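You operate a simulated robot arm through the tools that you are given. There is no shell and no other tool. Be economical: measure what you need, move in short steps, check, and stop when the job is done.

Carry out the task below with a simulated two-armed robot. There is one attempt and no reset: what you move stays moved.

JOB
Put two of the tokens from the street end of the left bench on the green worktop. Take the lid off the tin and lay it down on the side table of the cart. Press the clear button two times. Close the blue drawer. Put the purple straw bundle from the square table top on the orange coaster there and the orange straw bundle on the serving flap top. Open the right sink door. Do these in any order.

It is judged by the outcome, as a careful person would: the job done as asked, and still so three seconds after it is handed in. It fails if anything else is knocked over, pushed out of place, dropped, spilled or broken. Lids that push on must go on centred and level and be pressed home; caps that screw on are set level and turned clockwise until they are tight.

ROBOT AND FRAMES
Two 7-joint arms with fingered hands on one trunk, on a base that drives. Base frame: it is fixed to the floor where the robot stands at the start and does not move with it; the origin is under the middle of the robot, x ahead of it, y to its left, z up. Units: m, degrees, N and s.
The left shoulder is at the start at [0.03, 0.12, 1.038], the right one opposite. With the tool pointing down near the work surface each hand reaches from about 0.16 to 0.54 m from the robot's upright axis, wherever it stands, measured 20 degrees to its own side. Places, roughly: blue drawer [-2.6, -3.3, 0.7]; clear button [-2.6, -2.9, 0.9]; coaster (11x11x1 cm) [-3.6, -4.8, 0.5]; green worktop [-3.5, 0.6, 0.8]; right sink door [-3.3, 0.7, 0.4]; serving flap top [-0.9, -3.1, 1]; straw bundle [-3.25, -4.75, 0.5]; tin (12x8x7 cm) [-0.5, -2.4, 1]; token [0.5, -0.25, 0.75]. Payload 4 kg a hand.
Tool frame (each hand has its own): the origin (TCP) lies between the finger pads and is the grasp point; the fingertips stand 0.019 m ahead of it; z points along the fingers, y is the line along which they close. Largest opening 0.12 m; the body of the gripper starts 0.053 m behind the TCP. The gripper is a hand of 3 fingers: y runs from the thumb to the fingers, the wrist lies at [0, 0, -0.219] in the tool frame, and closing takes about 1.5 s.
Orientation is told as [roll, pitch, yaw] about the base's x, y, z axes, in that order, counted from this pose: with the fingers straight down and closing along the base's y, the tool's x points along the base's -x, its y along +y and its z along -z.

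CONTROLS
- The arms move only by the tool apply_moves. It takes "left_series", "right_series" or both (then of equal length, played together; a hand with none holds still); each is a list of rows, each a list of 7 numbers: the shift along the base's x, y, z in units of 500 mm (1.0 is 500 mm), then the turn, a rotation vector about the base's x, y, z in units of 60 degrees (1.0 is 60 degrees), then the finger opening in m, from 0 to 0.12. In form: [[dx, dy, dz, ax, ay, az, gripper], ...]. A call has 1 to 10 rows; each row is the pose to reach, as a shift and turn from the pose commanded when the call began. A call with a number of a shift or a turn outside -1 to 1 is refused whole. Rows are played at 5 a second. More than 0.05 m and 8.6 degrees between two rows, or a gripper value outside its range, and nothing of the call is played. Where a pose cannot be reached the arm comes as near as it can. A force on the tool above 40 N (or 10 N above the force at the start of the call, whichever is more), or a blocked arm, ends the call early, and 0.2 s more pass. Each finger travels about 0.072 m/s and halts on what it meets, pressing with about 28 N; the grip force reading is that of the motor and also rises with nothing between the fingers. The clock runs only during rows and for 0.2 s after the last one: add rows that repeat a pose to give the fingers time. It gives the time, the measured TCP pose, the force on the tool (base axes), the opening and the grip force at its end, in the units of the frame above (readings bear some noise), with the torque about the TCP (base axes, N m) and any sound that the robot's microphone picked up.
- Cameras (640 x 400 px; columns grow to the right, rows downward): "scene" is now at [0.0425, -0.0343, 1.5781]; the picture's right is [-0.50, -0.87, 0.00], its down [-0.72, 0.41, -0.56] and it looks along [0.48, -0.28, -0.83] (base axes); focal length 280 px, centre (320, 200). "left" rides on the left gripper at [-0.066, -0.004, -0.079] in its tool frame; the picture's right is [0.05, -1.00, 0.00], its down [0.76, 0.04, -0.64] and it looks along [0.64, 0.04, 0.77] (tool axes); focal length 251 px, centre (320, 200). "right" rides on the right gripper at [0.066, -0.004, -0.079] in its tool frame; the picture's right is [0.05, 1.00, 0.00], its down [-0.76, 0.04, -0.64] and it looks along [-0.64, 0.03, 0.77] (tool axes); focal length 251 px, centre (320, 200). There is no depth. A picture from a camera that has moved, and an enlarged one, comes with that camera's place and axes in the base frame and with its lens.
- camera(camera): a new picture of that camera. The clock stands still meanwhile.
- lift_body(by): slides the trunk up (or, below 0, down) by that many m; the arms and the scene camera ride with it, the base frame stays. It gives what a move gives, with no picture.
- base_move(legs): drives the robot by 1 to 6 legs, each [ahead, turn to the left] in m and degrees, along the robot's own axes; the way and the turn of a leg run together, so that a leg with both is an arc; at most 1.5 m and 180 degrees a leg. The arms and the cameras ride along, it lands a little off, and it stops where it bumps. It gives what a move gives.
- hand_shape(shape, hand): the hand has 3 fingers and takes this shape, open, in about a second: jaw (thumb against the fingers, like two jaws); tri (thumb and two fingers); tip (a fingertip pinch); poke (one finger out to press); point (the index stretched); flat (the hand flat); cup (the hand cupped); fist (a fist). The gripper value then closes the fingers along that shape, each until it touches; the sizes above hold for jaw. It gives what a move gives, with no picture.
- aim_head(pan, tilt): turns the head with the scene camera to pan (to the left, within 120 degrees either way) and tilt (down, from -29 to 69), counted from straight ahead of the robot. It gives what a move gives.
- close_up(camera, box): a new picture of the part [left, top, right, bottom] of that camera's present view, enlarged. The clock stands still meanwhile.
- finish_job(): hands the job in; it is judged then, once.

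Work in short steps. Places have to be worked out from the pictures, the camera data and where the tool is seen: move nearer, look again, correct. Check each grasp and each placing, and mend what went wrong. You have 186 turns and 154 pictures in all, those below and enlarged ones among them. Open the grippers and draw the arms clear of the work before you hand the job in, unless the task says otherwise.

The tools are called after ">>>" as a command line: name --argument value ..., lists and objects as JSON in quotes. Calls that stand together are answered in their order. apply_moves: Moves the arms, as the interface text tells. Its arguments: {"type":"object","properties":{"left_series":{"type":"array"},"right_series":{"type":"array"}},"required":[]} The other tools are called the same way: lift_body (by) slides the trunk up or down; hand_shape (shape, hand) gives the hand a shape; base_move (legs) drives the base; aim_head (pan, tilt) turns the head that bears the scene camera; camera (camera) takes a picture; close_up (camera, box) takes an enlarged picture of a part of a camera's view; finish_job () hands the job in.

At the start:

```text
t: 0.0
left_position: [0.4463, -0.0339, 1.06]
left_tcp_rot: [0.0, 0.0, -0.8]
left_ft_force: [0.1, 0.7, 0.2]
left_moment: [-0.03, 0.0, -0.01]
left_width: 0.1199
left_finger_force: 0.0
left_shape: jaw
right_position: [0.2906, -0.3397, 1.0258]
right_tcp_rot: [0.0, 0.0, -0.8]
right_ft_force: [0.3, -0.2, 0.5]
right_moment: [0.0, 0.01, 0.02]
right_width: 0.1198
right_finger_force: 0.1
right_shape: jaw
trunk travel left (down, up): [-0.25, 0.29]
robot x, y, heading: [-0.0012, -0.0027, -0.1]
head pan, tilt: [-29.8, 56.1]
```

scene: 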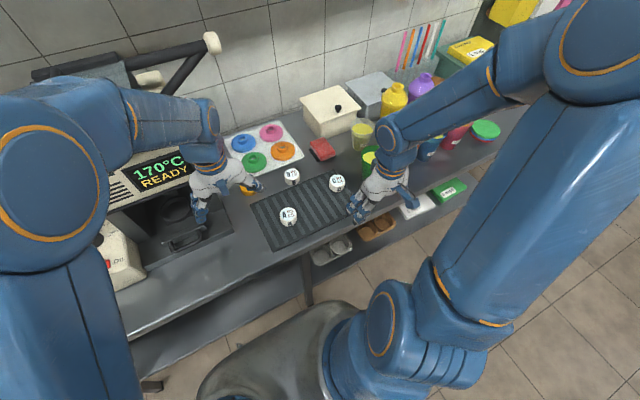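
right: 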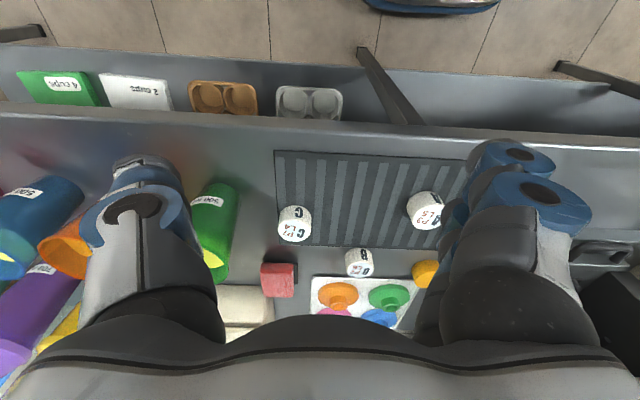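
left: 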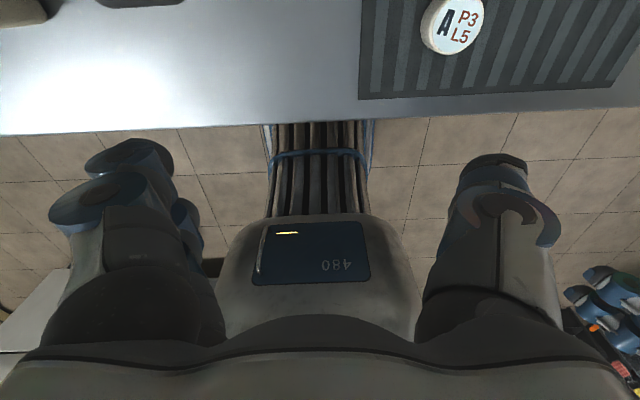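

I see three white tokens on/near a dark grooved mat. I'll look around first for the overall layout.

>>> close_up --camera "scene" --box '[200, 80, 520, 280]'

>>> aim_head --pan -100 --tilt 15

>>> camera --camera "scene"

>>> aim_head --pan 110 --tilt 15

>>> camera --camera "scene"

```text
2.00 times, centred on (360, 180) of scene
camera zoom: at [0.0425, -0.0343, 1.5781], right [-0.5, -0.87, 0.0], down [-0.72, 0.41, -0.56], along [0.48, -0.28, -0.83], focal length 560 px, centre (240, 240)
```

zoom: 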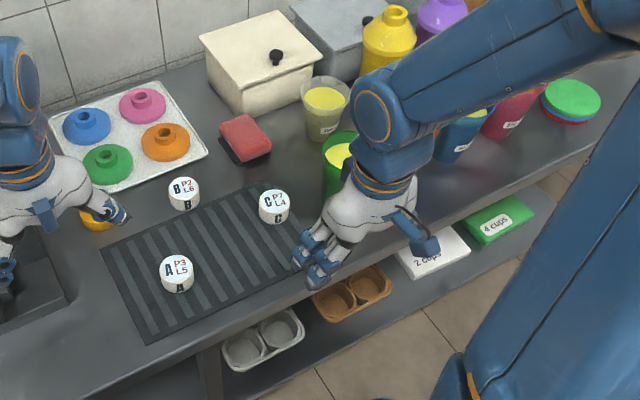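

```text
t: 1.4
left_position: [0.447, -0.034, 1.0593]
left_tcp_rot: [0.0, 0.0, -0.8]
left_ft_force: [0.3, 0.9, -0.5]
left_moment: [-0.01, -0.02, 0.0]
left_width: 0.1196
left_finger_force: 0.0
left_shape: jaw
right_position: [0.2895, -0.3394, 1.0236]
right_tcp_rot: [-0.1, 0.0, -0.7]
right_ft_force: [0.1, 1.1, -0.5]
right_moment: [0.02, -0.02, 0.0]
right_width: 0.1204
right_finger_force: 0.0
right_shape: jaw
trunk travel left (down, up): [-0.25, 0.29]
robot x, y, heading: [0.0016, -0.0031, -0.2]
head pan, tilt: [-100.0, 15.0]
```

```text
149 pictures are left
camera scene: at [-0.0351, -0.091, 1.6398], right [-0.98, 0.17, 0.0], down [0.04, 0.26, -0.97], along [-0.17, -0.95, -0.26], focal length 280 px, centre (320, 200)
```

scene: 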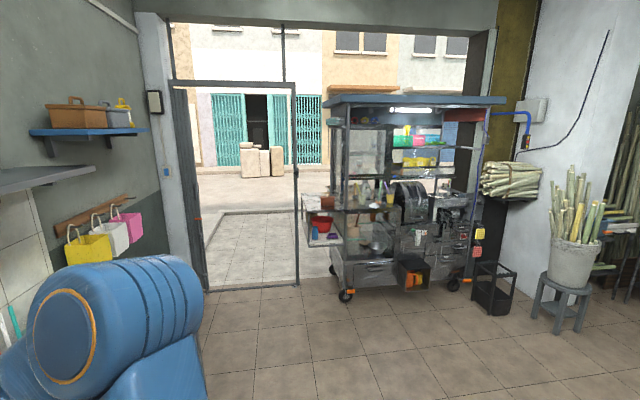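

```text
t: 4.5
left_position: [0.4463, -0.0328, 1.0606]
left_tcp_rot: [0.1, 0.1, -0.7]
left_ft_force: [-0.2, 0.4, 0.7]
left_moment: [-0.03, -0.01, 0.0]
left_width: 0.1198
left_finger_force: 0.2
left_shape: jaw
right_position: [0.2906, -0.3393, 1.0251]
right_tcp_rot: [0.0, 0.0, -0.8]
right_ft_force: [-0.8, 0.2, -0.3]
right_moment: [0.01, 0.01, 0.03]
right_width: 0.12
right_finger_force: 0.1
right_shape: jaw
trunk travel left (down, up): [-0.25, 0.29]
robot x, y, heading: [0.0, 0.0027, 0.2]
head pan, tilt: [110.0, 15.0]
```

```text
148 pictures are left
camera scene: at [-0.0509, 0.0888, 1.6398], right [0.94, 0.34, 0.0], down [0.09, -0.24, -0.97], along [-0.33, 0.91, -0.26], focal length 280 px, centre (320, 200)
```

scene: 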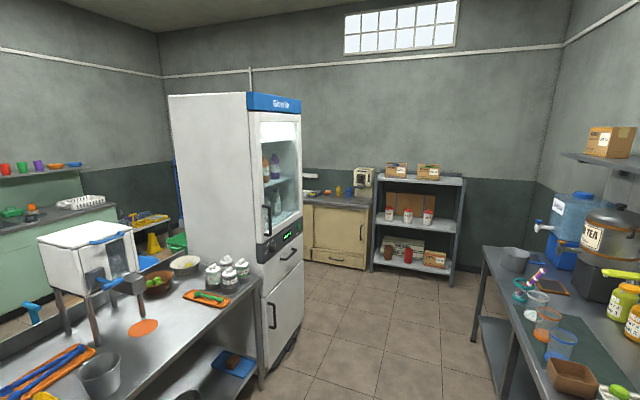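

Tokens estimated at A (0.51,-0.18), B (0.655,-0.27), C (0.544,-0.40). I'll raise the trunk for clearance, then shift the robot ~0.28 m along the bench toward the street to face A and C with one hand each.

>>> lift_body --by 0.2

>>> base_move --legs '[[0, -90], [0.28, 0], [0, 90]]'

>>> aim_head --pan 0 --tilt 60

>>> camera --camera "scene"

```text
t: 5.5
left_position: [0.4429, -0.0317, 1.1257]
left_tcp_rot: [0.5, 0.8, -1.0]
left_ft_force: [-1.1, 0.1, -2.1]
left_moment: [-0.01, 0.01, -0.01]
left_width: 0.12
left_finger_force: 0.1
left_shape: jaw
right_position: [0.2906, -0.3414, 1.0977]
right_tcp_rot: [0.0, 0.1, -1.0]
right_ft_force: [0.3, -0.9, 0.4]
right_moment: [-0.01, -0.01, 0.04]
right_width: 0.1198
right_finger_force: 0.0
right_shape: jaw
trunk travel left (down, up): [-0.322, 0.218]
robot x, y, heading: [0.0007, -0.0056, -0.0]
head pan, tilt: [110.0, 15.0]
stopped: the force on the tool passed its limit at 66 N (the readings are from after the stop); the commanded pose is now the measured one
```

```text
t: 7.7
left_position: [0.3363, -0.2772, 1.127]
left_tcp_rot: [0.5, 0.7, -36.4]
left_ft_force: [0.1, -0.2, -0.2]
left_moment: [0.02, -0.03, 0.01]
left_width: 0.1201
left_finger_force: 0.0
left_shape: jaw
right_position: [0.0328, -0.439, 1.096]
right_tcp_rot: [0.0, 0.1, -36.3]
right_ft_force: [-0.1, -0.3, -0.2]
right_moment: [0.0, -0.03, 0.0]
right_width: 0.1198
right_finger_force: 0.0
right_shape: jaw
trunk travel left (down, up): [-0.322, 0.218]
robot x, y, heading: [0.0146, 0.0359, -35.6]
head pan, tilt: [110.0, 15.0]
stopped in leg 1: the robot was blocked; the commanded pose is now the measured one
```

```text
t: 9.6
left_position: [0.338, -0.2762, 1.1263]
left_tcp_rot: [0.5, 0.7, -36.4]
left_ft_force: [0.3, 0.3, -0.1]
left_moment: [-0.01, -0.02, -0.01]
left_width: 0.1203
left_finger_force: 0.1
left_shape: jaw
right_position: [0.0338, -0.4377, 1.0967]
right_tcp_rot: [0.0, 0.1, -36.2]
right_ft_force: [0.5, 0.0, 0.2]
right_moment: [-0.02, 0.02, 0.0]
right_width: 0.1202
right_finger_force: 0.0
right_shape: jaw
trunk travel left (down, up): [-0.322, 0.218]
robot x, y, heading: [0.0153, 0.0341, -35.3]
head pan, tilt: [0.0, 60.0]
```

```text
147 pictures are left
camera scene: at [0.0533, 0.0099, 1.6453], right [-0.58, -0.81, 0.0], down [-0.71, 0.5, -0.5], along [0.41, -0.29, -0.87], focal length 280 px, centre (320, 200)
```

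scene: 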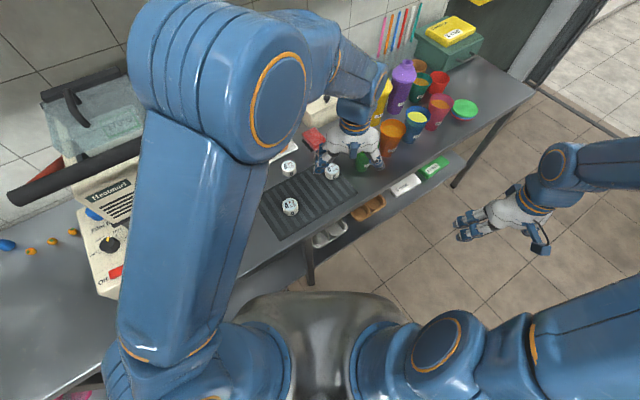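

The lift hit 66 N and the turn was blocked; the left arm may be touching the waffle press handle. I'll look to the left before moving further.

>>> aim_head --pan 60 --tilt 35

>>> camera --camera "scene"

>>> aim_head --pan 25 --tilt 45

>>> camera --camera "scene"

```text
t: 10.9
left_position: [0.3392, -0.2763, 1.1272]
left_tcp_rot: [0.4, 0.9, -36.5]
left_ft_force: [0.3, 0.2, -0.2]
left_moment: [-0.01, -0.01, -0.01]
left_width: 0.1201
left_finger_force: 0.0
left_shape: jaw
right_position: [0.0353, -0.4386, 1.0972]
right_tcp_rot: [0.0, 0.1, -36.4]
right_ft_force: [0.2, -0.3, 0.4]
right_moment: [-0.02, 0.0, -0.02]
right_width: 0.1199
right_finger_force: 0.0
right_shape: jaw
trunk travel left (down, up): [-0.322, 0.218]
robot x, y, heading: [0.0141, 0.0344, -35.6]
head pan, tilt: [60.0, 35.0]
```

```text
146 pictures are left
camera scene: at [0.0793, 0.085, 1.6795], right [0.41, -0.91, 0.0], down [-0.52, -0.24, -0.82], along [0.75, 0.34, -0.57], focal length 280 px, centre (320, 200)
```

scene: 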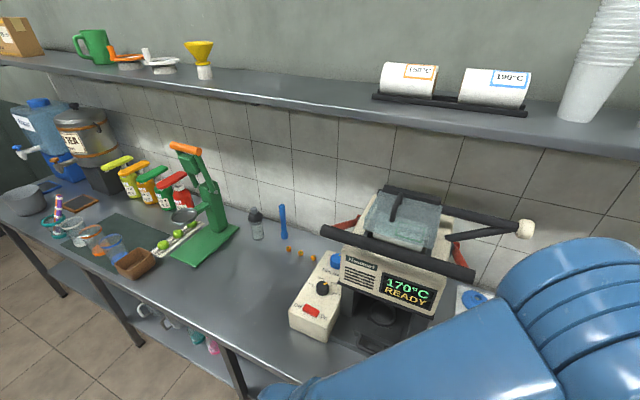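

```text
t: 11.9
left_position: [0.3379, -0.2759, 1.1253]
left_tcp_rot: [0.5, 0.8, -36.4]
left_ft_force: [0.2, -0.2, 0.1]
left_moment: [0.01, 0.02, 0.01]
left_width: 0.12
left_finger_force: 0.1
left_shape: jaw
right_position: [0.0339, -0.4364, 1.0968]
right_tcp_rot: [0.0, 0.1, -36.3]
right_ft_force: [-0.4, -0.1, -0.5]
right_moment: [0.0, 0.01, 0.0]
right_width: 0.12
right_finger_force: 0.0
right_shape: jaw
trunk travel left (down, up): [-0.322, 0.218]
robot x, y, heading: [0.0144, 0.0383, -35.3]
head pan, tilt: [25.0, 45.0]
```

```text
145 pictures are left
camera scene: at [0.0791, 0.0338, 1.6648], right [-0.18, -0.98, 0.0], down [-0.7, 0.13, -0.71], along [0.7, -0.13, -0.71], focal length 280 px, centre (320, 200)
```

scene: 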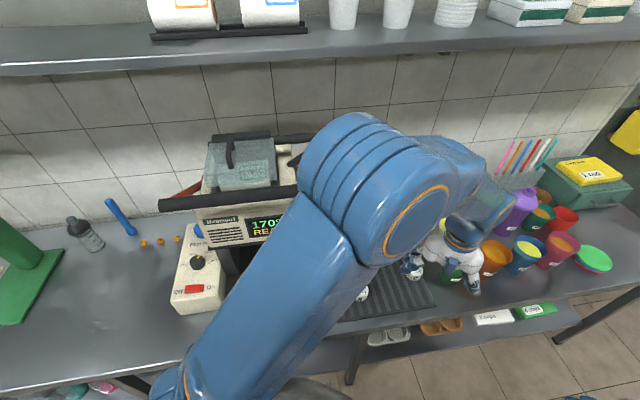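

The sealer's handle is unmoved (triangulated the same before and after). I check what blocks the base by looking to the right-rear and down.

>>> aim_head --pan -110 --tilt 55

>>> camera --camera "scene"

>>> aim_head --pan 110 --tilt 55

>>> camera --camera "scene"

```text
t: 14.0
left_position: [0.3389, -0.2749, 1.1271]
left_tcp_rot: [0.4, 0.9, -36.4]
left_ft_force: [0.2, 0.4, -0.9]
left_moment: [-0.02, 0.0, -0.04]
left_width: 0.12
left_finger_force: 0.1
left_shape: jaw
right_position: [0.0336, -0.438, 1.0972]
right_tcp_rot: [0.0, 0.0, -36.4]
right_ft_force: [-0.4, 0.3, -0.4]
right_moment: [0.02, 0.01, 0.01]
right_width: 0.1201
right_finger_force: 0.0
right_shape: jaw
trunk travel left (down, up): [-0.322, 0.218]
robot x, y, heading: [0.0177, 0.0363, -35.3]
head pan, tilt: [-110.0, 55.0]
```

```text
144 pictures are left
camera scene: at [-0.0603, 0.0076, 1.6513], right [-0.57, 0.82, 0.0], down [0.67, 0.46, -0.57], along [-0.47, -0.33, -0.82], focal length 280 px, centre (320, 200)
```

scene: 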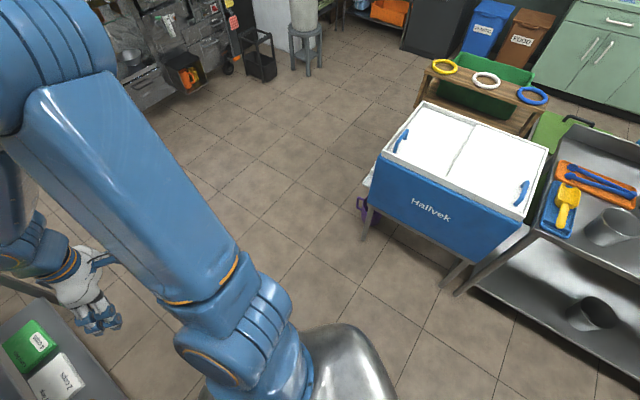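

```text
t: 17.2
left_position: [0.3391, -0.2758, 1.127]
left_tcp_rot: [0.4, 0.9, -36.4]
left_ft_force: [0.5, 0.4, 0.0]
left_moment: [0.02, 0.03, -0.02]
left_width: 0.12
left_finger_force: 0.0
left_shape: jaw
right_position: [0.0337, -0.4388, 1.0965]
right_tcp_rot: [0.0, 0.0, -36.3]
right_ft_force: [0.1, 0.7, -0.2]
right_moment: [0.03, -0.02, -0.02]
right_width: 0.1201
right_finger_force: 0.0
right_shape: jaw
trunk travel left (down, up): [-0.322, 0.218]
robot x, y, heading: [0.0104, 0.0364, -35.7]
head pan, tilt: [110.0, 55.0]
```

```text
143 pictures are left
camera scene: at [0.0184, 0.118, 1.6513], right [0.96, -0.27, 0.0], down [-0.22, -0.79, -0.57], along [0.15, 0.55, -0.82], focal length 280 px, centre (320, 200)
```

scene: 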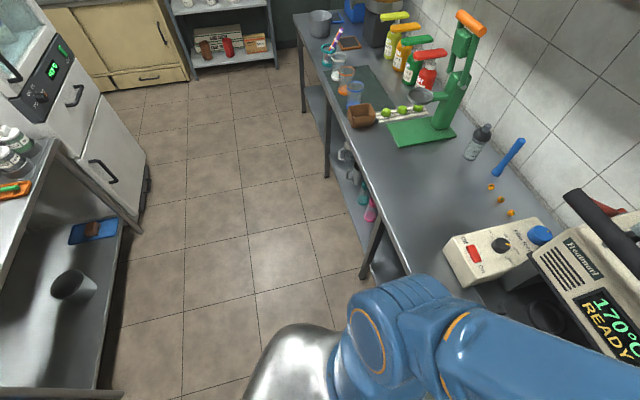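

The base front probably brushed the bench while turning. I back off first, then turn, go along the bench and turn back.

>>> base_move --legs '[[-0.2, 0], [0, -54.5], [0.43, 0], [0, 90]]'

>>> aim_head --pan 0 --tilt 45

>>> camera --camera "scene"

```text
t: 20.7
left_position: [-0.1244, -0.2975, 1.1265]
left_tcp_rot: [0.5, 0.9, -80.4]
left_ft_force: [-0.7, 0.7, 0.3]
left_moment: [-0.03, -0.02, 0.01]
left_width: 0.1199
left_finger_force: 0.1
left_shape: jaw
right_position: [-0.4549, -0.2041, 1.0985]
right_tcp_rot: [-0.2, 0.0, -80.3]
right_ft_force: [0.4, -0.1, -0.7]
right_moment: [-0.06, 0.02, 0.0]
right_width: 0.12
right_finger_force: 0.1
right_shape: jaw
trunk travel left (down, up): [-0.322, 0.218]
robot x, y, heading: [-0.1007, 0.1598, -80.0]
head pan, tilt: [110.0, 55.0]
stopped in leg 2: the robot was blocked; the commanded pose is now the measured one
```

```text
t: 22.6
left_position: [-0.1247, -0.299, 1.1261]
left_tcp_rot: [0.5, 0.8, -80.4]
left_ft_force: [0.0, 0.1, 0.5]
left_moment: [0.03, -0.01, -0.01]
left_width: 0.1201
left_finger_force: 0.1
left_shape: jaw
right_position: [-0.4559, -0.2045, 1.0968]
right_tcp_rot: [-0.1, 0.1, -80.3]
right_ft_force: [0.0, 0.2, 1.6]
right_moment: [0.03, 0.02, -0.01]
right_width: 0.12
right_finger_force: 0.0
right_shape: jaw
trunk travel left (down, up): [-0.322, 0.218]
robot x, y, heading: [-0.1004, 0.1593, -80.2]
head pan, tilt: [0.0, 45.0]
```

```text
142 pictures are left
camera scene: at [-0.0885, 0.0995, 1.6647], right [-0.99, -0.17, 0.0], down [-0.12, 0.7, -0.71], along [0.12, -0.7, -0.71], focal length 280 px, centre (320, 200)
```

scene: 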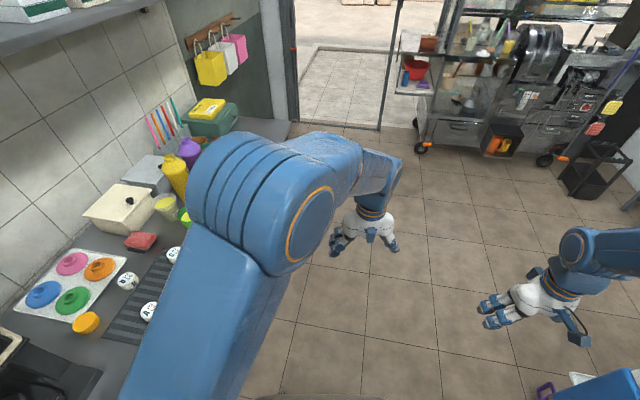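

Blocked again at heading -80°. I look straight down on both sides to find the contact.

>>> aim_head --pan 75 --tilt 65

>>> camera --camera "scene"

>>> aim_head --pan -100 --tilt 60

>>> camera --camera "scene"

```text
t: 24.0
left_position: [-0.1239, -0.2992, 1.1259]
left_tcp_rot: [0.5, 0.8, -80.3]
left_ft_force: [0.2, 0.1, 0.0]
left_moment: [0.01, -0.03, 0.01]
left_width: 0.1201
left_finger_force: 0.1
left_shape: jaw
right_position: [-0.4556, -0.2044, 1.0974]
right_tcp_rot: [-0.1, 0.1, -80.3]
right_ft_force: [0.5, 0.3, 0.6]
right_moment: [0.01, 0.0, 0.03]
right_width: 0.12
right_finger_force: 0.1
right_shape: jaw
trunk travel left (down, up): [-0.322, 0.218]
robot x, y, heading: [-0.1002, 0.1585, -80.1]
head pan, tilt: [75.0, 65.0]
```

```text
141 pictures are left
camera scene: at [-0.0419, 0.1739, 1.6397], right [-0.09, -1.0, 0.0], down [-0.9, 0.08, -0.42], along [0.42, -0.04, -0.91], focal length 280 px, centre (320, 200)
```

scene: 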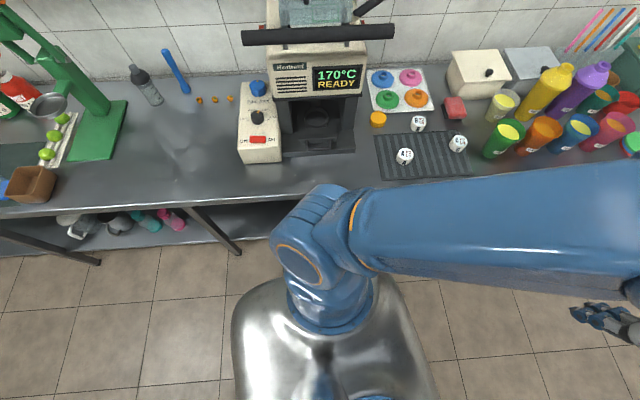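

```text
t: 26.7
left_position: [-0.1244, -0.2989, 1.1259]
left_tcp_rot: [0.5, 0.8, -80.4]
left_ft_force: [-0.2, -0.1, -0.4]
left_moment: [-0.01, 0.0, -0.02]
left_width: 0.1199
left_finger_force: 0.1
left_shape: jaw
right_position: [-0.4556, -0.2049, 1.0977]
right_tcp_rot: [-0.2, 0.1, -80.4]
right_ft_force: [-0.5, 0.6, -0.2]
right_moment: [-0.02, 0.0, 0.01]
right_width: 0.1201
right_finger_force: 0.0
right_shape: jaw
trunk travel left (down, up): [-0.322, 0.218]
robot x, y, heading: [-0.1006, 0.1599, -80.5]
head pan, tilt: [-100.0, 60.0]
```

```text
140 pictures are left
camera scene: at [-0.169, 0.1799, 1.6453], right [0.0, 1.0, 0.0], down [0.87, 0.0, -0.5], along [-0.5, 0.0, -0.87], focal length 280 px, centre (320, 200)
```

scene: 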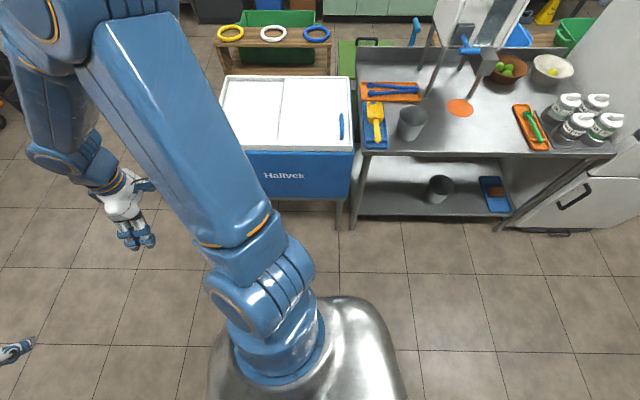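

Nothing is visibly touching. I retry a small turn to see if it proceeds.

>>> base_move --legs '[[0, -10]]'

```text
t: 27.8
left_position: [-0.2047, -0.2883, 1.1266]
left_tcp_rot: [0.4, 0.8, -90.5]
left_ft_force: [-0.3, 0.0, -0.1]
left_moment: [0.02, -0.03, -0.01]
left_width: 0.1198
left_finger_force: 0.1
left_shape: jaw
right_position: [-0.5127, -0.1387, 1.0975]
right_tcp_rot: [-0.1, 0.2, -90.3]
right_ft_force: [0.6, -1.0, 0.4]
right_moment: [-0.01, 0.0, -0.03]
right_width: 0.12
right_finger_force: 0.2
right_shape: jaw
trunk travel left (down, up): [-0.322, 0.218]
robot x, y, heading: [-0.0897, 0.1575, -90.2]
head pan, tilt: [-100.0, 60.0]
```

The turn went through, so I continue in smaller legs: forward 0.43, then turning left in 30° steps.

>>> base_move --legs '[[0.43, 0], [0, 30], [0, 30], [0, 30]]'

```text
t: 32.4
left_position: [0.0537, -0.7081, 1.1259]
left_tcp_rot: [0.3, 0.9, -57.9]
left_ft_force: [1.1, 0.2, -0.3]
left_moment: [-0.03, 0.01, 0.03]
left_width: 0.1199
left_finger_force: 0.0
left_shape: jaw
right_position: [-0.2875, -0.748, 1.0975]
right_tcp_rot: [-0.2, 0.2, -57.8]
right_ft_force: [0.5, -0.3, 0.7]
right_moment: [-0.01, 0.01, 0.02]
right_width: 0.1201
right_finger_force: 0.1
right_shape: jaw
trunk travel left (down, up): [-0.322, 0.218]
robot x, y, heading: [-0.1224, -0.2897, -58.0]
head pan, tilt: [-100.0, 60.0]
stopped in leg 3: the robot was blocked; the commanded pose is now the measured one
```

Turning near the bench gets pushed by contact. I back off to about x = -0.25 before the final turn.

>>> base_move --legs '[[-0.25, 0], [0, -32], [0.2, 0], [0, 30], [0, 30], [0, 30]]'

```text
t: 39.7
left_position: [0.075, -0.5899, 1.1269]
left_tcp_rot: [0.4, 0.8, -33.7]
left_ft_force: [1.2, 0.5, 0.3]
left_moment: [-0.1, 0.03, -0.03]
left_width: 0.1199
left_finger_force: 0.1
left_shape: jaw
right_position: [-0.2191, -0.767, 1.0974]
right_tcp_rot: [-0.2, 0.1, -33.4]
right_ft_force: [-0.1, -0.2, -0.7]
right_moment: [-0.01, 0.08, 0.01]
right_width: 0.12
right_finger_force: 0.0
right_shape: jaw
trunk travel left (down, up): [-0.322, 0.218]
robot x, y, heading: [-0.2794, -0.3104, -33.5]
head pan, tilt: [-100.0, 60.0]
stopped in leg 5: the robot was blocked; the commanded pose is now the measured one
```

Blocked at -33°. I look back-left and back-right to see the base's rear and arms relative to the cooler.

>>> aim_head --pan 120 --tilt 62

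>>> camera --camera "scene"

>>> aim_head --pan -120 --tilt 62

>>> camera --camera "scene"

```text
t: 42.9
left_position: [0.0745, -0.591, 1.1265]
left_tcp_rot: [0.4, 0.9, -33.7]
left_ft_force: [-0.3, 0.6, -1.5]
left_moment: [0.03, 0.01, -0.01]
left_width: 0.1202
left_finger_force: 0.1
left_shape: jaw
right_position: [-0.2199, -0.7684, 1.0961]
right_tcp_rot: [-0.1, 0.2, -33.5]
right_ft_force: [-0.4, -0.1, -0.1]
right_moment: [-0.03, -0.03, -0.03]
right_width: 0.12
right_finger_force: 0.0
right_shape: jaw
trunk travel left (down, up): [-0.322, 0.218]
robot x, y, heading: [-0.2805, -0.3112, -33.5]
head pan, tilt: [120.0, 62.0]
```

```text
139 pictures are left
camera scene: at [-0.2915, -0.2331, 1.643], right [1.0, -0.06, 0.0], down [-0.05, -0.88, -0.47], along [0.03, 0.47, -0.88], focal length 280 px, centre (320, 200)
```

scene: 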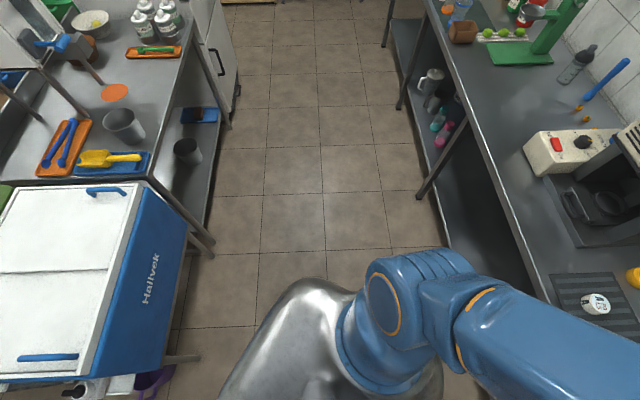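

```text
t: 46.3
left_position: [0.0736, -0.5919, 1.1269]
left_tcp_rot: [0.4, 0.9, -33.7]
left_ft_force: [-0.2, -0.1, -0.3]
left_moment: [0.0, -0.03, 0.0]
left_width: 0.1203
left_finger_force: 0.0
left_shape: jaw
right_position: [-0.2205, -0.7686, 1.097]
right_tcp_rot: [-0.1, 0.1, -33.4]
right_ft_force: [0.2, 0.6, -0.1]
right_moment: [0.0, -0.01, -0.01]
right_width: 0.1199
right_finger_force: 0.0
right_shape: jaw
trunk travel left (down, up): [-0.322, 0.218]
robot x, y, heading: [-0.2792, -0.3098, -33.5]
head pan, tilt: [-120.0, 62.0]
```

```text
138 pictures are left
camera scene: at [-0.3528, -0.3261, 1.643], right [-0.45, 0.89, 0.0], down [0.79, 0.4, -0.47], along [-0.42, -0.21, -0.88], focal length 280 px, centre (320, 200)
```

scene: 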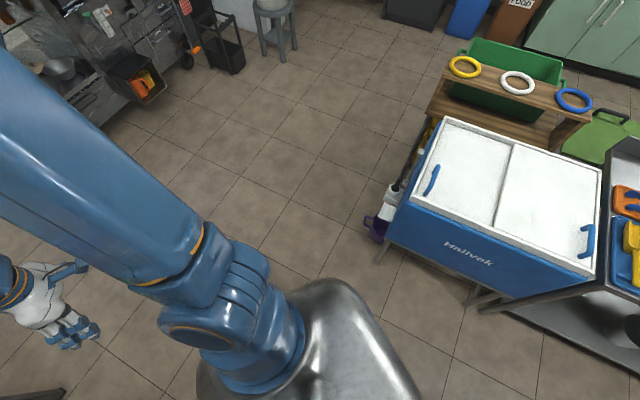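

I'll try the remaining turn once more from here in small legs, to see if blocking is transient as before.

>>> base_move --legs '[[0, 17], [0, 17]]'

```text
t: 48.6
left_position: [0.1741, -0.3538, 1.1276]
left_tcp_rot: [0.3, 0.9, -0.5]
left_ft_force: [-0.1, 0.0, -0.1]
left_moment: [-0.02, 0.02, 0.0]
left_width: 0.1201
left_finger_force: 0.0
left_shape: jaw
right_position: [0.0266, -0.6637, 1.0974]
right_tcp_rot: [-0.2, 0.1, -0.4]
right_ft_force: [0.1, 0.1, 0.9]
right_moment: [-0.01, 0.01, 0.0]
right_width: 0.1201
right_finger_force: 0.1
right_shape: jaw
trunk travel left (down, up): [-0.322, 0.218]
robot x, y, heading: [-0.2736, -0.3437, -0.6]
head pan, tilt: [-120.0, 62.0]
stopped in leg 2: the robot was blocked; the commanded pose is now the measured one
```

Now at heading -0.6° and y=-0.34. I drive forward toward the bench and look down at the tokens.

>>> base_move --legs '[[0.29, 0]]'

>>> aim_head --pan 0 --tilt 55

>>> camera --camera "scene"

>>> camera --camera "left"

>>> camera --camera "right"

```text
t: 50.6
left_position: [0.4655, -0.3598, 1.1276]
left_tcp_rot: [0.5, 0.9, -0.6]
left_ft_force: [-0.4, 0.7, 0.3]
left_moment: [0.0, 0.02, 0.0]
left_width: 0.12
left_finger_force: 0.1
left_shape: jaw
right_position: [0.3156, -0.6676, 1.0977]
right_tcp_rot: [0.0, 0.4, -0.4]
right_ft_force: [0.1, 0.1, 0.3]
right_moment: [-0.01, 0.03, -0.01]
right_width: 0.1201
right_finger_force: 0.1
right_shape: jaw
trunk travel left (down, up): [-0.322, 0.218]
robot x, y, heading: [0.0142, -0.3498, -0.6]
head pan, tilt: [-120.0, 62.0]
```

```text
t: 52.6
left_position: [0.4638, -0.3598, 1.1268]
left_tcp_rot: [0.5, 1.0, -0.7]
left_ft_force: [0.6, 0.4, -0.9]
left_moment: [0.0, 0.01, 0.01]
left_width: 0.1201
left_finger_force: 0.0
left_shape: jaw
right_position: [0.3157, -0.6689, 1.0966]
right_tcp_rot: [-0.1, 0.2, -0.3]
right_ft_force: [-0.2, -0.4, -0.1]
right_moment: [0.01, 0.05, -0.01]
right_width: 0.1198
right_finger_force: 0.1
right_shape: jaw
trunk travel left (down, up): [-0.322, 0.218]
robot x, y, heading: [0.0121, -0.3476, -0.5]
head pan, tilt: [0.0, 55.0]
```

```text
137 pictures are left
camera scene: at [0.0674, -0.3481, 1.6513], right [-0.01, -1.0, 0.0], down [-0.82, 0.01, -0.57], along [0.57, -0.01, -0.82], focal length 280 px, centre (320, 200)
```

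scene: 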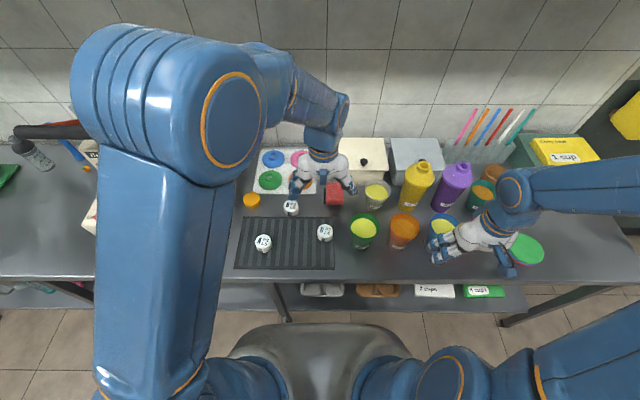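

```text
136 pictures are left
camera left: at [0.5326, -0.3651, 1.2038], right [-0.06, -1.0, -0.01], down [-0.75, 0.04, 0.66], along [-0.65, 0.05, -0.76], focal length 251 px, centre (320, 200)
```

left: 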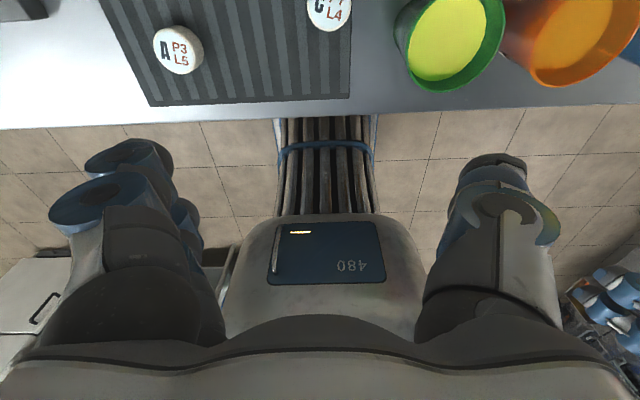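

```text
135 pictures are left
camera right: at [0.2493, -0.6709, 1.176], right [-0.05, 1.0, 0.0], down [0.77, 0.04, 0.64], along [0.64, 0.03, -0.77], focal length 251 px, centre (320, 200)
```

right: 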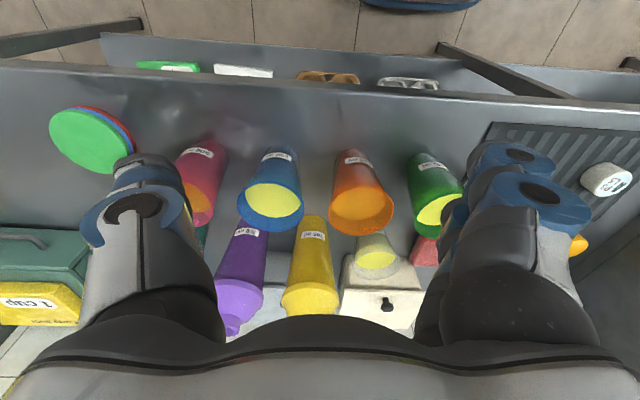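

Triangulated tops: A ≈ (0.48,-0.17,0.81), C ≈ (0.516,-0.376,0.81). I move the left hand above A and the right hand above C.

>>> apply_moves --left_series '[[0.004, 0.05, -0.04, 0, 0, 0, 0.1], [0.008, 0.1, -0.09, 0, 0, 0, 0.1], [0.012, 0.15, -0.13, 0, 0, 0, 0.1], [0.016, 0.2, -0.17, 0, 0, 0, 0.1], [0.02, 0.25, -0.21, 0, 0, 0, 0.1], [0.024, 0.3, -0.25, 0, 0, 0, 0.1], [0.028, 0.34, -0.3, 0, 0, 0, 0.1], [0.032, 0.38, -0.34, 0, 0, 0, 0.1]]' --right_series '[[0.05, 0.07, 0, 0, 0, 0, 0.1], [0.1, 0.145, 0, 0, 0, 0, 0.1], [0.15, 0.218, 0, 0, 0, 0, 0.1], [0.2, 0.29, 0, 0, 0, 0, 0.1], [0.25, 0.364, 0, 0, 0, 0, 0.1], [0.3, 0.437, 0, 0, 0, 0, 0.1], [0.35, 0.51, 0, 0, 0, 0, 0.1], [0.4, 0.583, 0, 0, 0, 0, 0.1]]'

>>> camera --camera "left"

>>> camera --camera "right"

>>> camera --camera "scene"

```text
t: 54.4
left_position: [0.482, -0.1685, 0.9579]
left_tcp_rot: [0.3, 0.8, -0.7]
left_ft_force: [-0.5, -0.7, 0.4]
left_moment: [-0.02, -0.01, -0.02]
left_width: 0.0997
left_finger_force: 0.0
left_shape: jaw
right_position: [0.5161, -0.3729, 1.0966]
right_tcp_rot: [-0.1, 0.3, -0.4]
right_ft_force: [-0.1, -0.3, -0.6]
right_moment: [-0.02, -0.02, 0.01]
right_width: 0.1003
right_finger_force: 0.0
right_shape: jaw
trunk travel left (down, up): [-0.322, 0.218]
robot x, y, heading: [0.012, -0.3468, -0.6]
head pan, tilt: [0.0, 55.0]
```

```text
134 pictures are left
camera left: at [0.5502, -0.1733, 1.0337], right [-0.06, -1.0, 0.0], down [-0.75, 0.05, 0.66], along [-0.65, 0.05, -0.76], focal length 251 px, centre (320, 200)
```

left: 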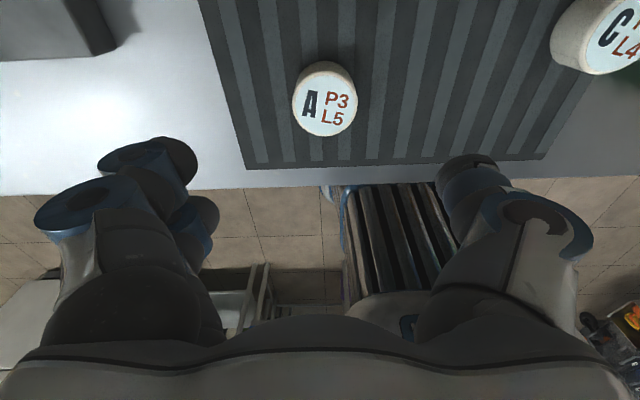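

```text
133 pictures are left
camera right: at [0.451, -0.3759, 1.1763], right [-0.05, 1.0, 0.0], down [0.77, 0.04, 0.64], along [0.64, 0.03, -0.77], focal length 251 px, centre (320, 200)
```

right: 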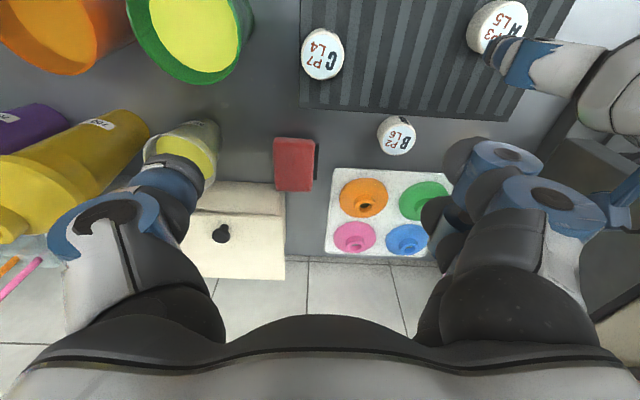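

```text
132 pictures are left
camera scene: at [0.0692, -0.3454, 1.6512], right [-0.01, -1.0, 0.0], down [-0.82, 0.01, -0.57], along [0.57, -0.01, -0.82], focal length 280 px, centre (320, 200)
```

scene: 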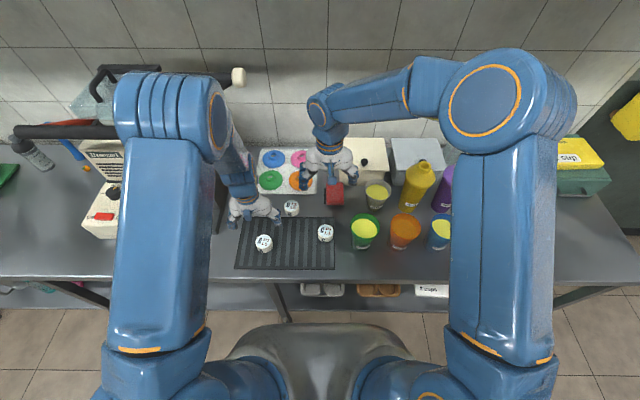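

Refined: A (0.473,-0.172), C (0.510,-0.372), tops ~0.815. Descending both hands with fingers open 0.085.

>>> apply_moves --left_series '[[-0.018, -0.007, -0.04, 0, 0, 0, 0.085], [-0.018, -0.007, -0.08, 0, 0, 0, 0.085], [-0.018, -0.007, -0.13, 0, 0, 0, 0.085], [-0.018, -0.007, -0.18, 0, 0, 0, 0.085], [-0.018, -0.007, -0.22, 0, 0, 0, 0.085], [-0.018, -0.007, -0.26, 0, 0, 0, 0.085], [-0.018, -0.007, -0.28, 0, 0, 0, 0.085], [-0.018, -0.007, -0.3, 0, 0, 0, 0.085]]' --right_series '[[-0.012, 0, -0.08, 0, 0, 0, 0.085], [-0.012, 0, -0.16, 0, 0, 0, 0.085], [-0.012, 0, -0.24, 0, 0, 0, 0.085], [-0.012, 0, -0.32, 0, 0, 0, 0.085], [-0.012, 0, -0.4, 0, 0, 0, 0.085], [-0.012, 0, -0.48, 0, 0, 0, 0.085], [-0.012, 0, -0.53, 0, 0, 0, 0.085], [-0.012, 0, -0.575, 0, 0, 0, 0.085]]'

>>> camera --camera "left"

>>> camera --camera "right"

```text
t: 56.0
left_position: [0.4731, -0.1739, 0.8231]
left_tcp_rot: [0.4, 0.5, -0.6]
left_ft_force: [-5.3, -1.3, 23.1]
left_moment: [0.82, -0.05, 0.1]
left_width: 0.0846
left_finger_force: 0.0
left_shape: jaw
right_position: [0.5084, -0.3763, 0.8392]
right_tcp_rot: [-0.1, 0.2, -0.4]
right_ft_force: [-0.2, 0.1, 0.7]
right_moment: [-0.03, 0.05, -0.02]
right_width: 0.0853
right_finger_force: 0.0
right_shape: jaw
trunk travel left (down, up): [-0.322, 0.218]
robot x, y, heading: [0.0142, -0.3506, -0.7]
head pan, tilt: [0.0, 55.0]
stopped in row 7 (left hand): the force on the tool passed its limit at 49 N (the readings are from after the stop); the commanded pose is now the measured one
```

```text
131 pictures are left
camera left: at [0.5412, -0.1789, 0.9012], right [-0.07, -1.0, -0.01], down [-0.76, 0.05, 0.65], along [-0.65, 0.05, -0.76], focal length 251 px, centre (320, 200)
```

left: 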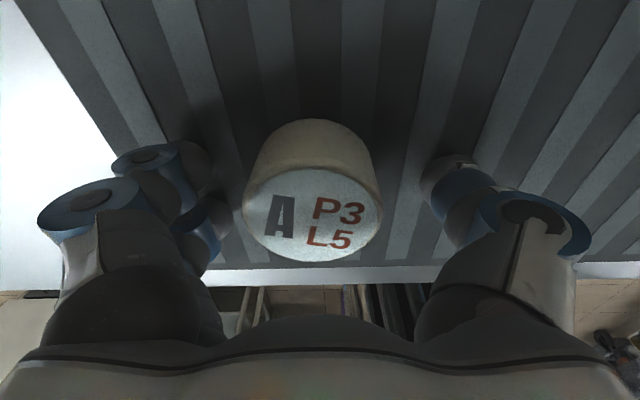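

```text
130 pictures are left
camera right: at [0.4426, -0.3798, 0.9179], right [-0.05, 1.0, 0.0], down [0.77, 0.04, 0.64], along [0.64, 0.03, -0.77], focal length 251 px, centre (320, 200)
```

right: 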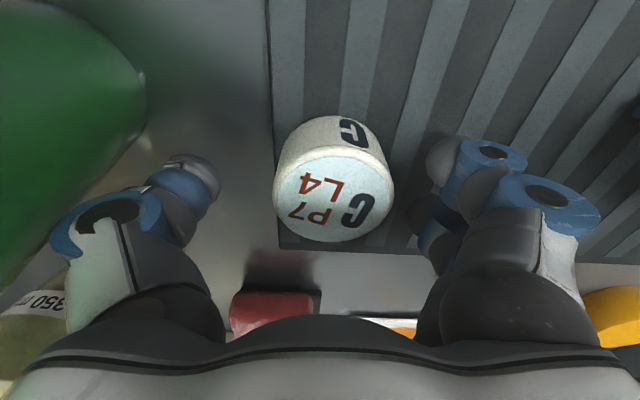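

Left fingertips touched the mat at TCP 0.823 (tokens' tops ~0.83). I lift the left by 3 mm, bring the right down, then close both.

>>> apply_moves --left_series '[[0, 0.002, 0.006, 0, 0, 0, 0.085], [0, 0.004, 0.006, 0, 0, 0, 0.085], [0, 0.004, 0.006, 0, 0, 0, 0.07], [0, 0.004, 0.006, 0, 0, 0, 0.05], [0, 0.004, 0.006, 0, 0, 0, 0.035], [0, 0.004, 0.006, 0, 0, 0, 0.035], [0, 0.004, 0.006, 0, 0, 0, 0.035], [0, 0.004, 0.006, 0, 0, 0, 0.035]]' --right_series '[[0.016, 0.008, -0.012, 0, 0, 0, 0.085], [0.016, 0.008, -0.022, 0, 0, 0, 0.085], [0.016, 0.008, -0.022, 0, 0, 0, 0.07], [0.016, 0.008, -0.022, 0, 0, 0, 0.05], [0.016, 0.008, -0.022, 0, 0, 0, 0.035], [0.016, 0.008, -0.022, 0, 0, 0, 0.035], [0.016, 0.008, -0.022, 0, 0, 0, 0.035], [0.016, 0.008, -0.022, 0, 0, 0, 0.035]]'

>>> apply_moves --left_series '[[0, 0, 0.04, 0, 0, 0, 0.035], [0, 0, 0.12, 0, 0, 0, 0.035], [0, 0, 0.2, 0, 0, 0, 0.035], [0, 0, 0.28, 0, 0, 0, 0.035], [0, 0, 0.36, 0, 0, 0, 0.035], [0, 0, 0.44, 0, 0, 0, 0.035]]' --right_series '[[0, 0, 0.04, 0, 0, 0, 0.035], [0, 0, 0.12, 0, 0, 0, 0.035], [0, 0, 0.2, 0, 0, 0, 0.035], [0, 0, 0.28, 0, 0, 0, 0.035], [0, 0, 0.36, 0, 0, 0, 0.035], [0, 0, 0.44, 0, 0, 0, 0.035]]'

>>> camera --camera "left"

>>> camera --camera "right"

```text
t: 57.8
left_position: [0.4757, -0.1713, 0.8263]
left_tcp_rot: [0.4, 0.4, -0.8]
left_ft_force: [3.9, -3.2, 13.0]
left_moment: [0.17, 0.1, -0.02]
left_width: 0.0402
left_finger_force: 28.3
left_shape: jaw
right_position: [0.5172, -0.3728, 0.8268]
right_tcp_rot: [0.0, 0.2, -0.5]
right_ft_force: [-0.2, 0.6, -0.3]
right_moment: [-0.01, -0.05, 0.0]
right_width: 0.0366
right_finger_force: 28.2
right_shape: jaw
trunk travel left (down, up): [-0.322, 0.218]
robot x, y, heading: [0.0158, -0.3495, -0.6]
head pan, tilt: [0.0, 55.0]
```

```text
t: 59.2
left_position: [0.4733, -0.1703, 1.0465]
left_tcp_rot: [0.4, 0.6, -0.6]
left_ft_force: [0.1, -0.7, 0.8]
left_moment: [0.05, 0.02, 0.02]
left_width: 0.0385
left_finger_force: 28.1
left_shape: jaw
right_position: [0.5157, -0.3729, 1.0485]
right_tcp_rot: [-0.1, 0.2, -0.3]
right_ft_force: [0.0, -0.1, -0.7]
right_moment: [-0.01, -0.01, 0.01]
right_width: 0.0368
right_finger_force: 27.5
right_shape: jaw
trunk travel left (down, up): [-0.322, 0.218]
robot x, y, heading: [0.0157, -0.3483, -0.5]
head pan, tilt: [0.0, 55.0]
```

```text
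129 pictures are left
camera left: at [0.5407, -0.177, 1.123], right [-0.07, -1.0, -0.01], down [-0.76, 0.05, 0.65], along [-0.65, 0.05, -0.76], focal length 251 px, centre (320, 200)
```

left: 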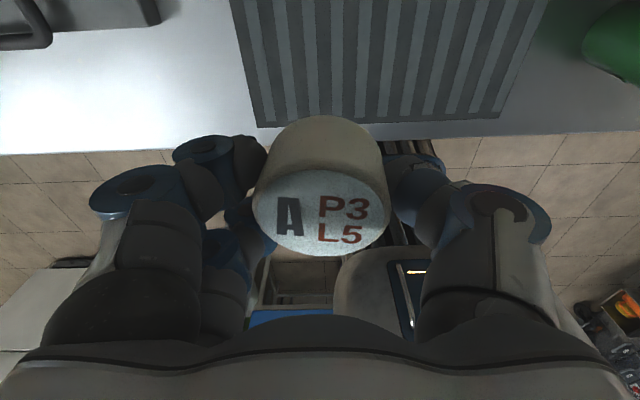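

```text
128 pictures are left
camera right: at [0.4496, -0.3753, 1.1274], right [-0.05, 1.0, 0.0], down [0.77, 0.04, 0.64], along [0.64, 0.03, -0.77], focal length 251 px, centre (320, 200)
```

right: 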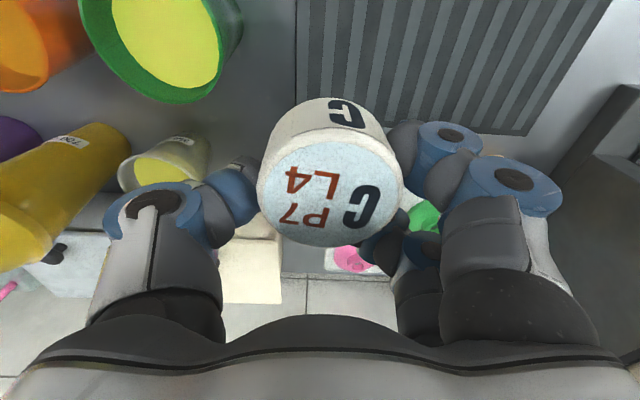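

Both tokens are held. I back out, tuck the hands closer, then turn toward the street.

>>> base_move --legs '[[-0.33, 0]]'

>>> apply_moves --left_series '[[-0.08, 0, 0.04, 0, 0, 0, 0.035], [-0.16, 0, 0.08, 0, 0, 0, 0.035], [-0.24, 0, 0.1, 0, 0, 0, 0.035], [-0.32, 0, 0.1, 0, 0, 0, 0.035], [-0.38, 0, 0.1, 0, 0, 0, 0.035]]' --right_series '[[-0.08, -0.04, 0.04, 0, 0, 0, 0.035], [-0.16, -0.08, 0.08, 0, 0, 0, 0.035], [-0.24, -0.12, 0.1, 0, 0, 0, 0.035], [-0.32, -0.16, 0.1, 0, 0, 0, 0.035], [-0.4, -0.2, 0.1, 0, 0, 0, 0.035]]'

>>> base_move --legs '[[0, -30], [0, -30], [0, -30], [0.5, 0]]'

>>> aim_head --pan -80 --tilt 30

>>> camera --camera "scene"

```text
t: 61.4
left_position: [0.1392, -0.1674, 1.0442]
left_tcp_rot: [0.4, 0.6, -0.6]
left_ft_force: [0.6, -0.3, -0.1]
left_moment: [-0.04, -0.02, 0.01]
left_width: 0.0384
left_finger_force: 27.8
left_shape: jaw
right_position: [0.1833, -0.3678, 1.0478]
right_tcp_rot: [-0.1, 0.1, -0.3]
right_ft_force: [0.3, 0.5, 0.2]
right_moment: [-0.02, -0.01, 0.01]
right_width: 0.0369
right_finger_force: 27.6
right_shape: jaw
trunk travel left (down, up): [-0.322, 0.218]
robot x, y, heading: [-0.3196, -0.3464, -0.4]
head pan, tilt: [0.0, 55.0]
```

```text
t: 62.6
left_position: [-0.0452, -0.168, 1.0972]
left_tcp_rot: [0.3, 0.9, -0.6]
left_ft_force: [-0.4, -0.5, -0.4]
left_moment: [-0.02, -0.03, -0.01]
left_width: 0.0385
left_finger_force: 28.4
left_shape: jaw
left hand out of reach, approached as far as the arm can: row 5
right_position: [-0.0181, -0.4707, 1.0991]
right_tcp_rot: [-0.1, 0.1, -0.3]
right_ft_force: [-0.6, 0.1, 0.0]
right_moment: [0.04, -0.04, -0.01]
right_width: 0.0368
right_finger_force: 27.5
right_shape: jaw
trunk travel left (down, up): [-0.322, 0.218]
robot x, y, heading: [-0.3168, -0.3437, -0.8]
head pan, tilt: [0.0, 55.0]
```

```text
t: 65.5
left_position: [-0.0027, -0.4246, 1.0962]
left_tcp_rot: [0.4, 0.8, -47.4]
left_ft_force: [0.0, -0.4, 0.2]
left_moment: [0.05, -0.04, 0.01]
left_width: 0.0377
left_finger_force: 28.1
left_shape: jaw
right_position: [-0.2043, -0.6509, 1.0981]
right_tcp_rot: [0.1, 0.1, -47.3]
right_ft_force: [-0.5, -0.6, -1.2]
right_moment: [-0.02, -0.03, 0.0]
right_width: 0.0362
right_finger_force: 28.3
right_shape: jaw
trunk travel left (down, up): [-0.322, 0.218]
robot x, y, heading: [-0.2899, -0.3116, -48.4]
head pan, tilt: [0.0, 55.0]
stopped in leg 2: the robot was blocked; the commanded pose is now the measured one
```

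```text
t: 67.0
left_position: [-0.0021, -0.4225, 1.0961]
left_tcp_rot: [0.3, 0.8, -47.6]
left_ft_force: [0.5, -0.2, -1.3]
left_moment: [-0.01, 0.0, -0.01]
left_width: 0.0376
left_finger_force: 28.1
left_shape: jaw
right_position: [-0.2038, -0.6488, 1.0982]
right_tcp_rot: [0.0, 0.2, -47.2]
right_ft_force: [0.4, 1.0, -1.3]
right_moment: [-0.01, -0.01, 0.0]
right_width: 0.0361
right_finger_force: 28.2
right_shape: jaw
trunk travel left (down, up): [-0.322, 0.218]
robot x, y, heading: [-0.2921, -0.3124, -48.1]
head pan, tilt: [-80.0, 30.0]
```

```text
127 pictures are left
camera scene: at [-0.3593, -0.368, 1.6873], right [-0.79, 0.62, 0.0], down [0.31, 0.39, -0.87], along [-0.54, -0.68, -0.5], focal length 280 px, centre (320, 200)
```

scene: 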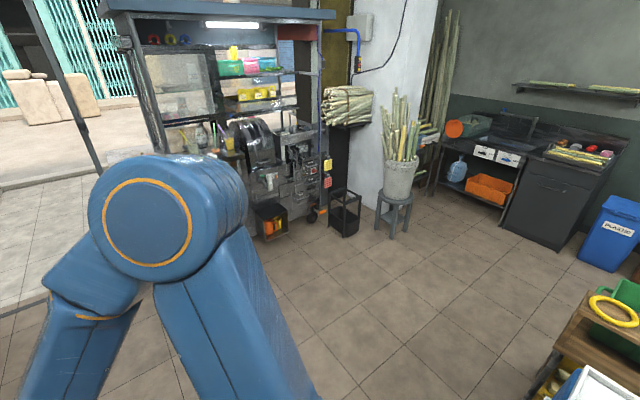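

The base corner likely grazes the cooler legs when too far back; centre of the aisle is x≈-0.17. I go forward a little, finish the turn, and drive out toward the street side.

>>> base_move --legs '[[0.18, 0], [0, -21], [0, -21], [0.45, 0], [0, -45], [0, -45]]'

```text
t: 70.8
left_position: [-0.023, -0.7246, 1.0966]
left_tcp_rot: [0.5, 0.9, -88.2]
left_ft_force: [-0.1, 0.6, 0.2]
left_moment: [0.0, -0.03, -0.02]
left_width: 0.0375
left_finger_force: 28.3
left_shape: jaw
right_position: [-0.324, -0.7656, 1.0977]
right_tcp_rot: [0.1, 0.1, -87.9]
right_ft_force: [0.2, 0.5, -0.5]
right_moment: [0.02, -0.05, 0.01]
right_width: 0.036
right_finger_force: 27.7
right_shape: jaw
trunk travel left (down, up): [-0.322, 0.218]
robot x, y, heading: [-0.128, -0.451, -90.0]
head pan, tilt: [-80.0, 30.0]
stopped in leg 3: the robot was blocked; the commanded pose is now the measured one
```

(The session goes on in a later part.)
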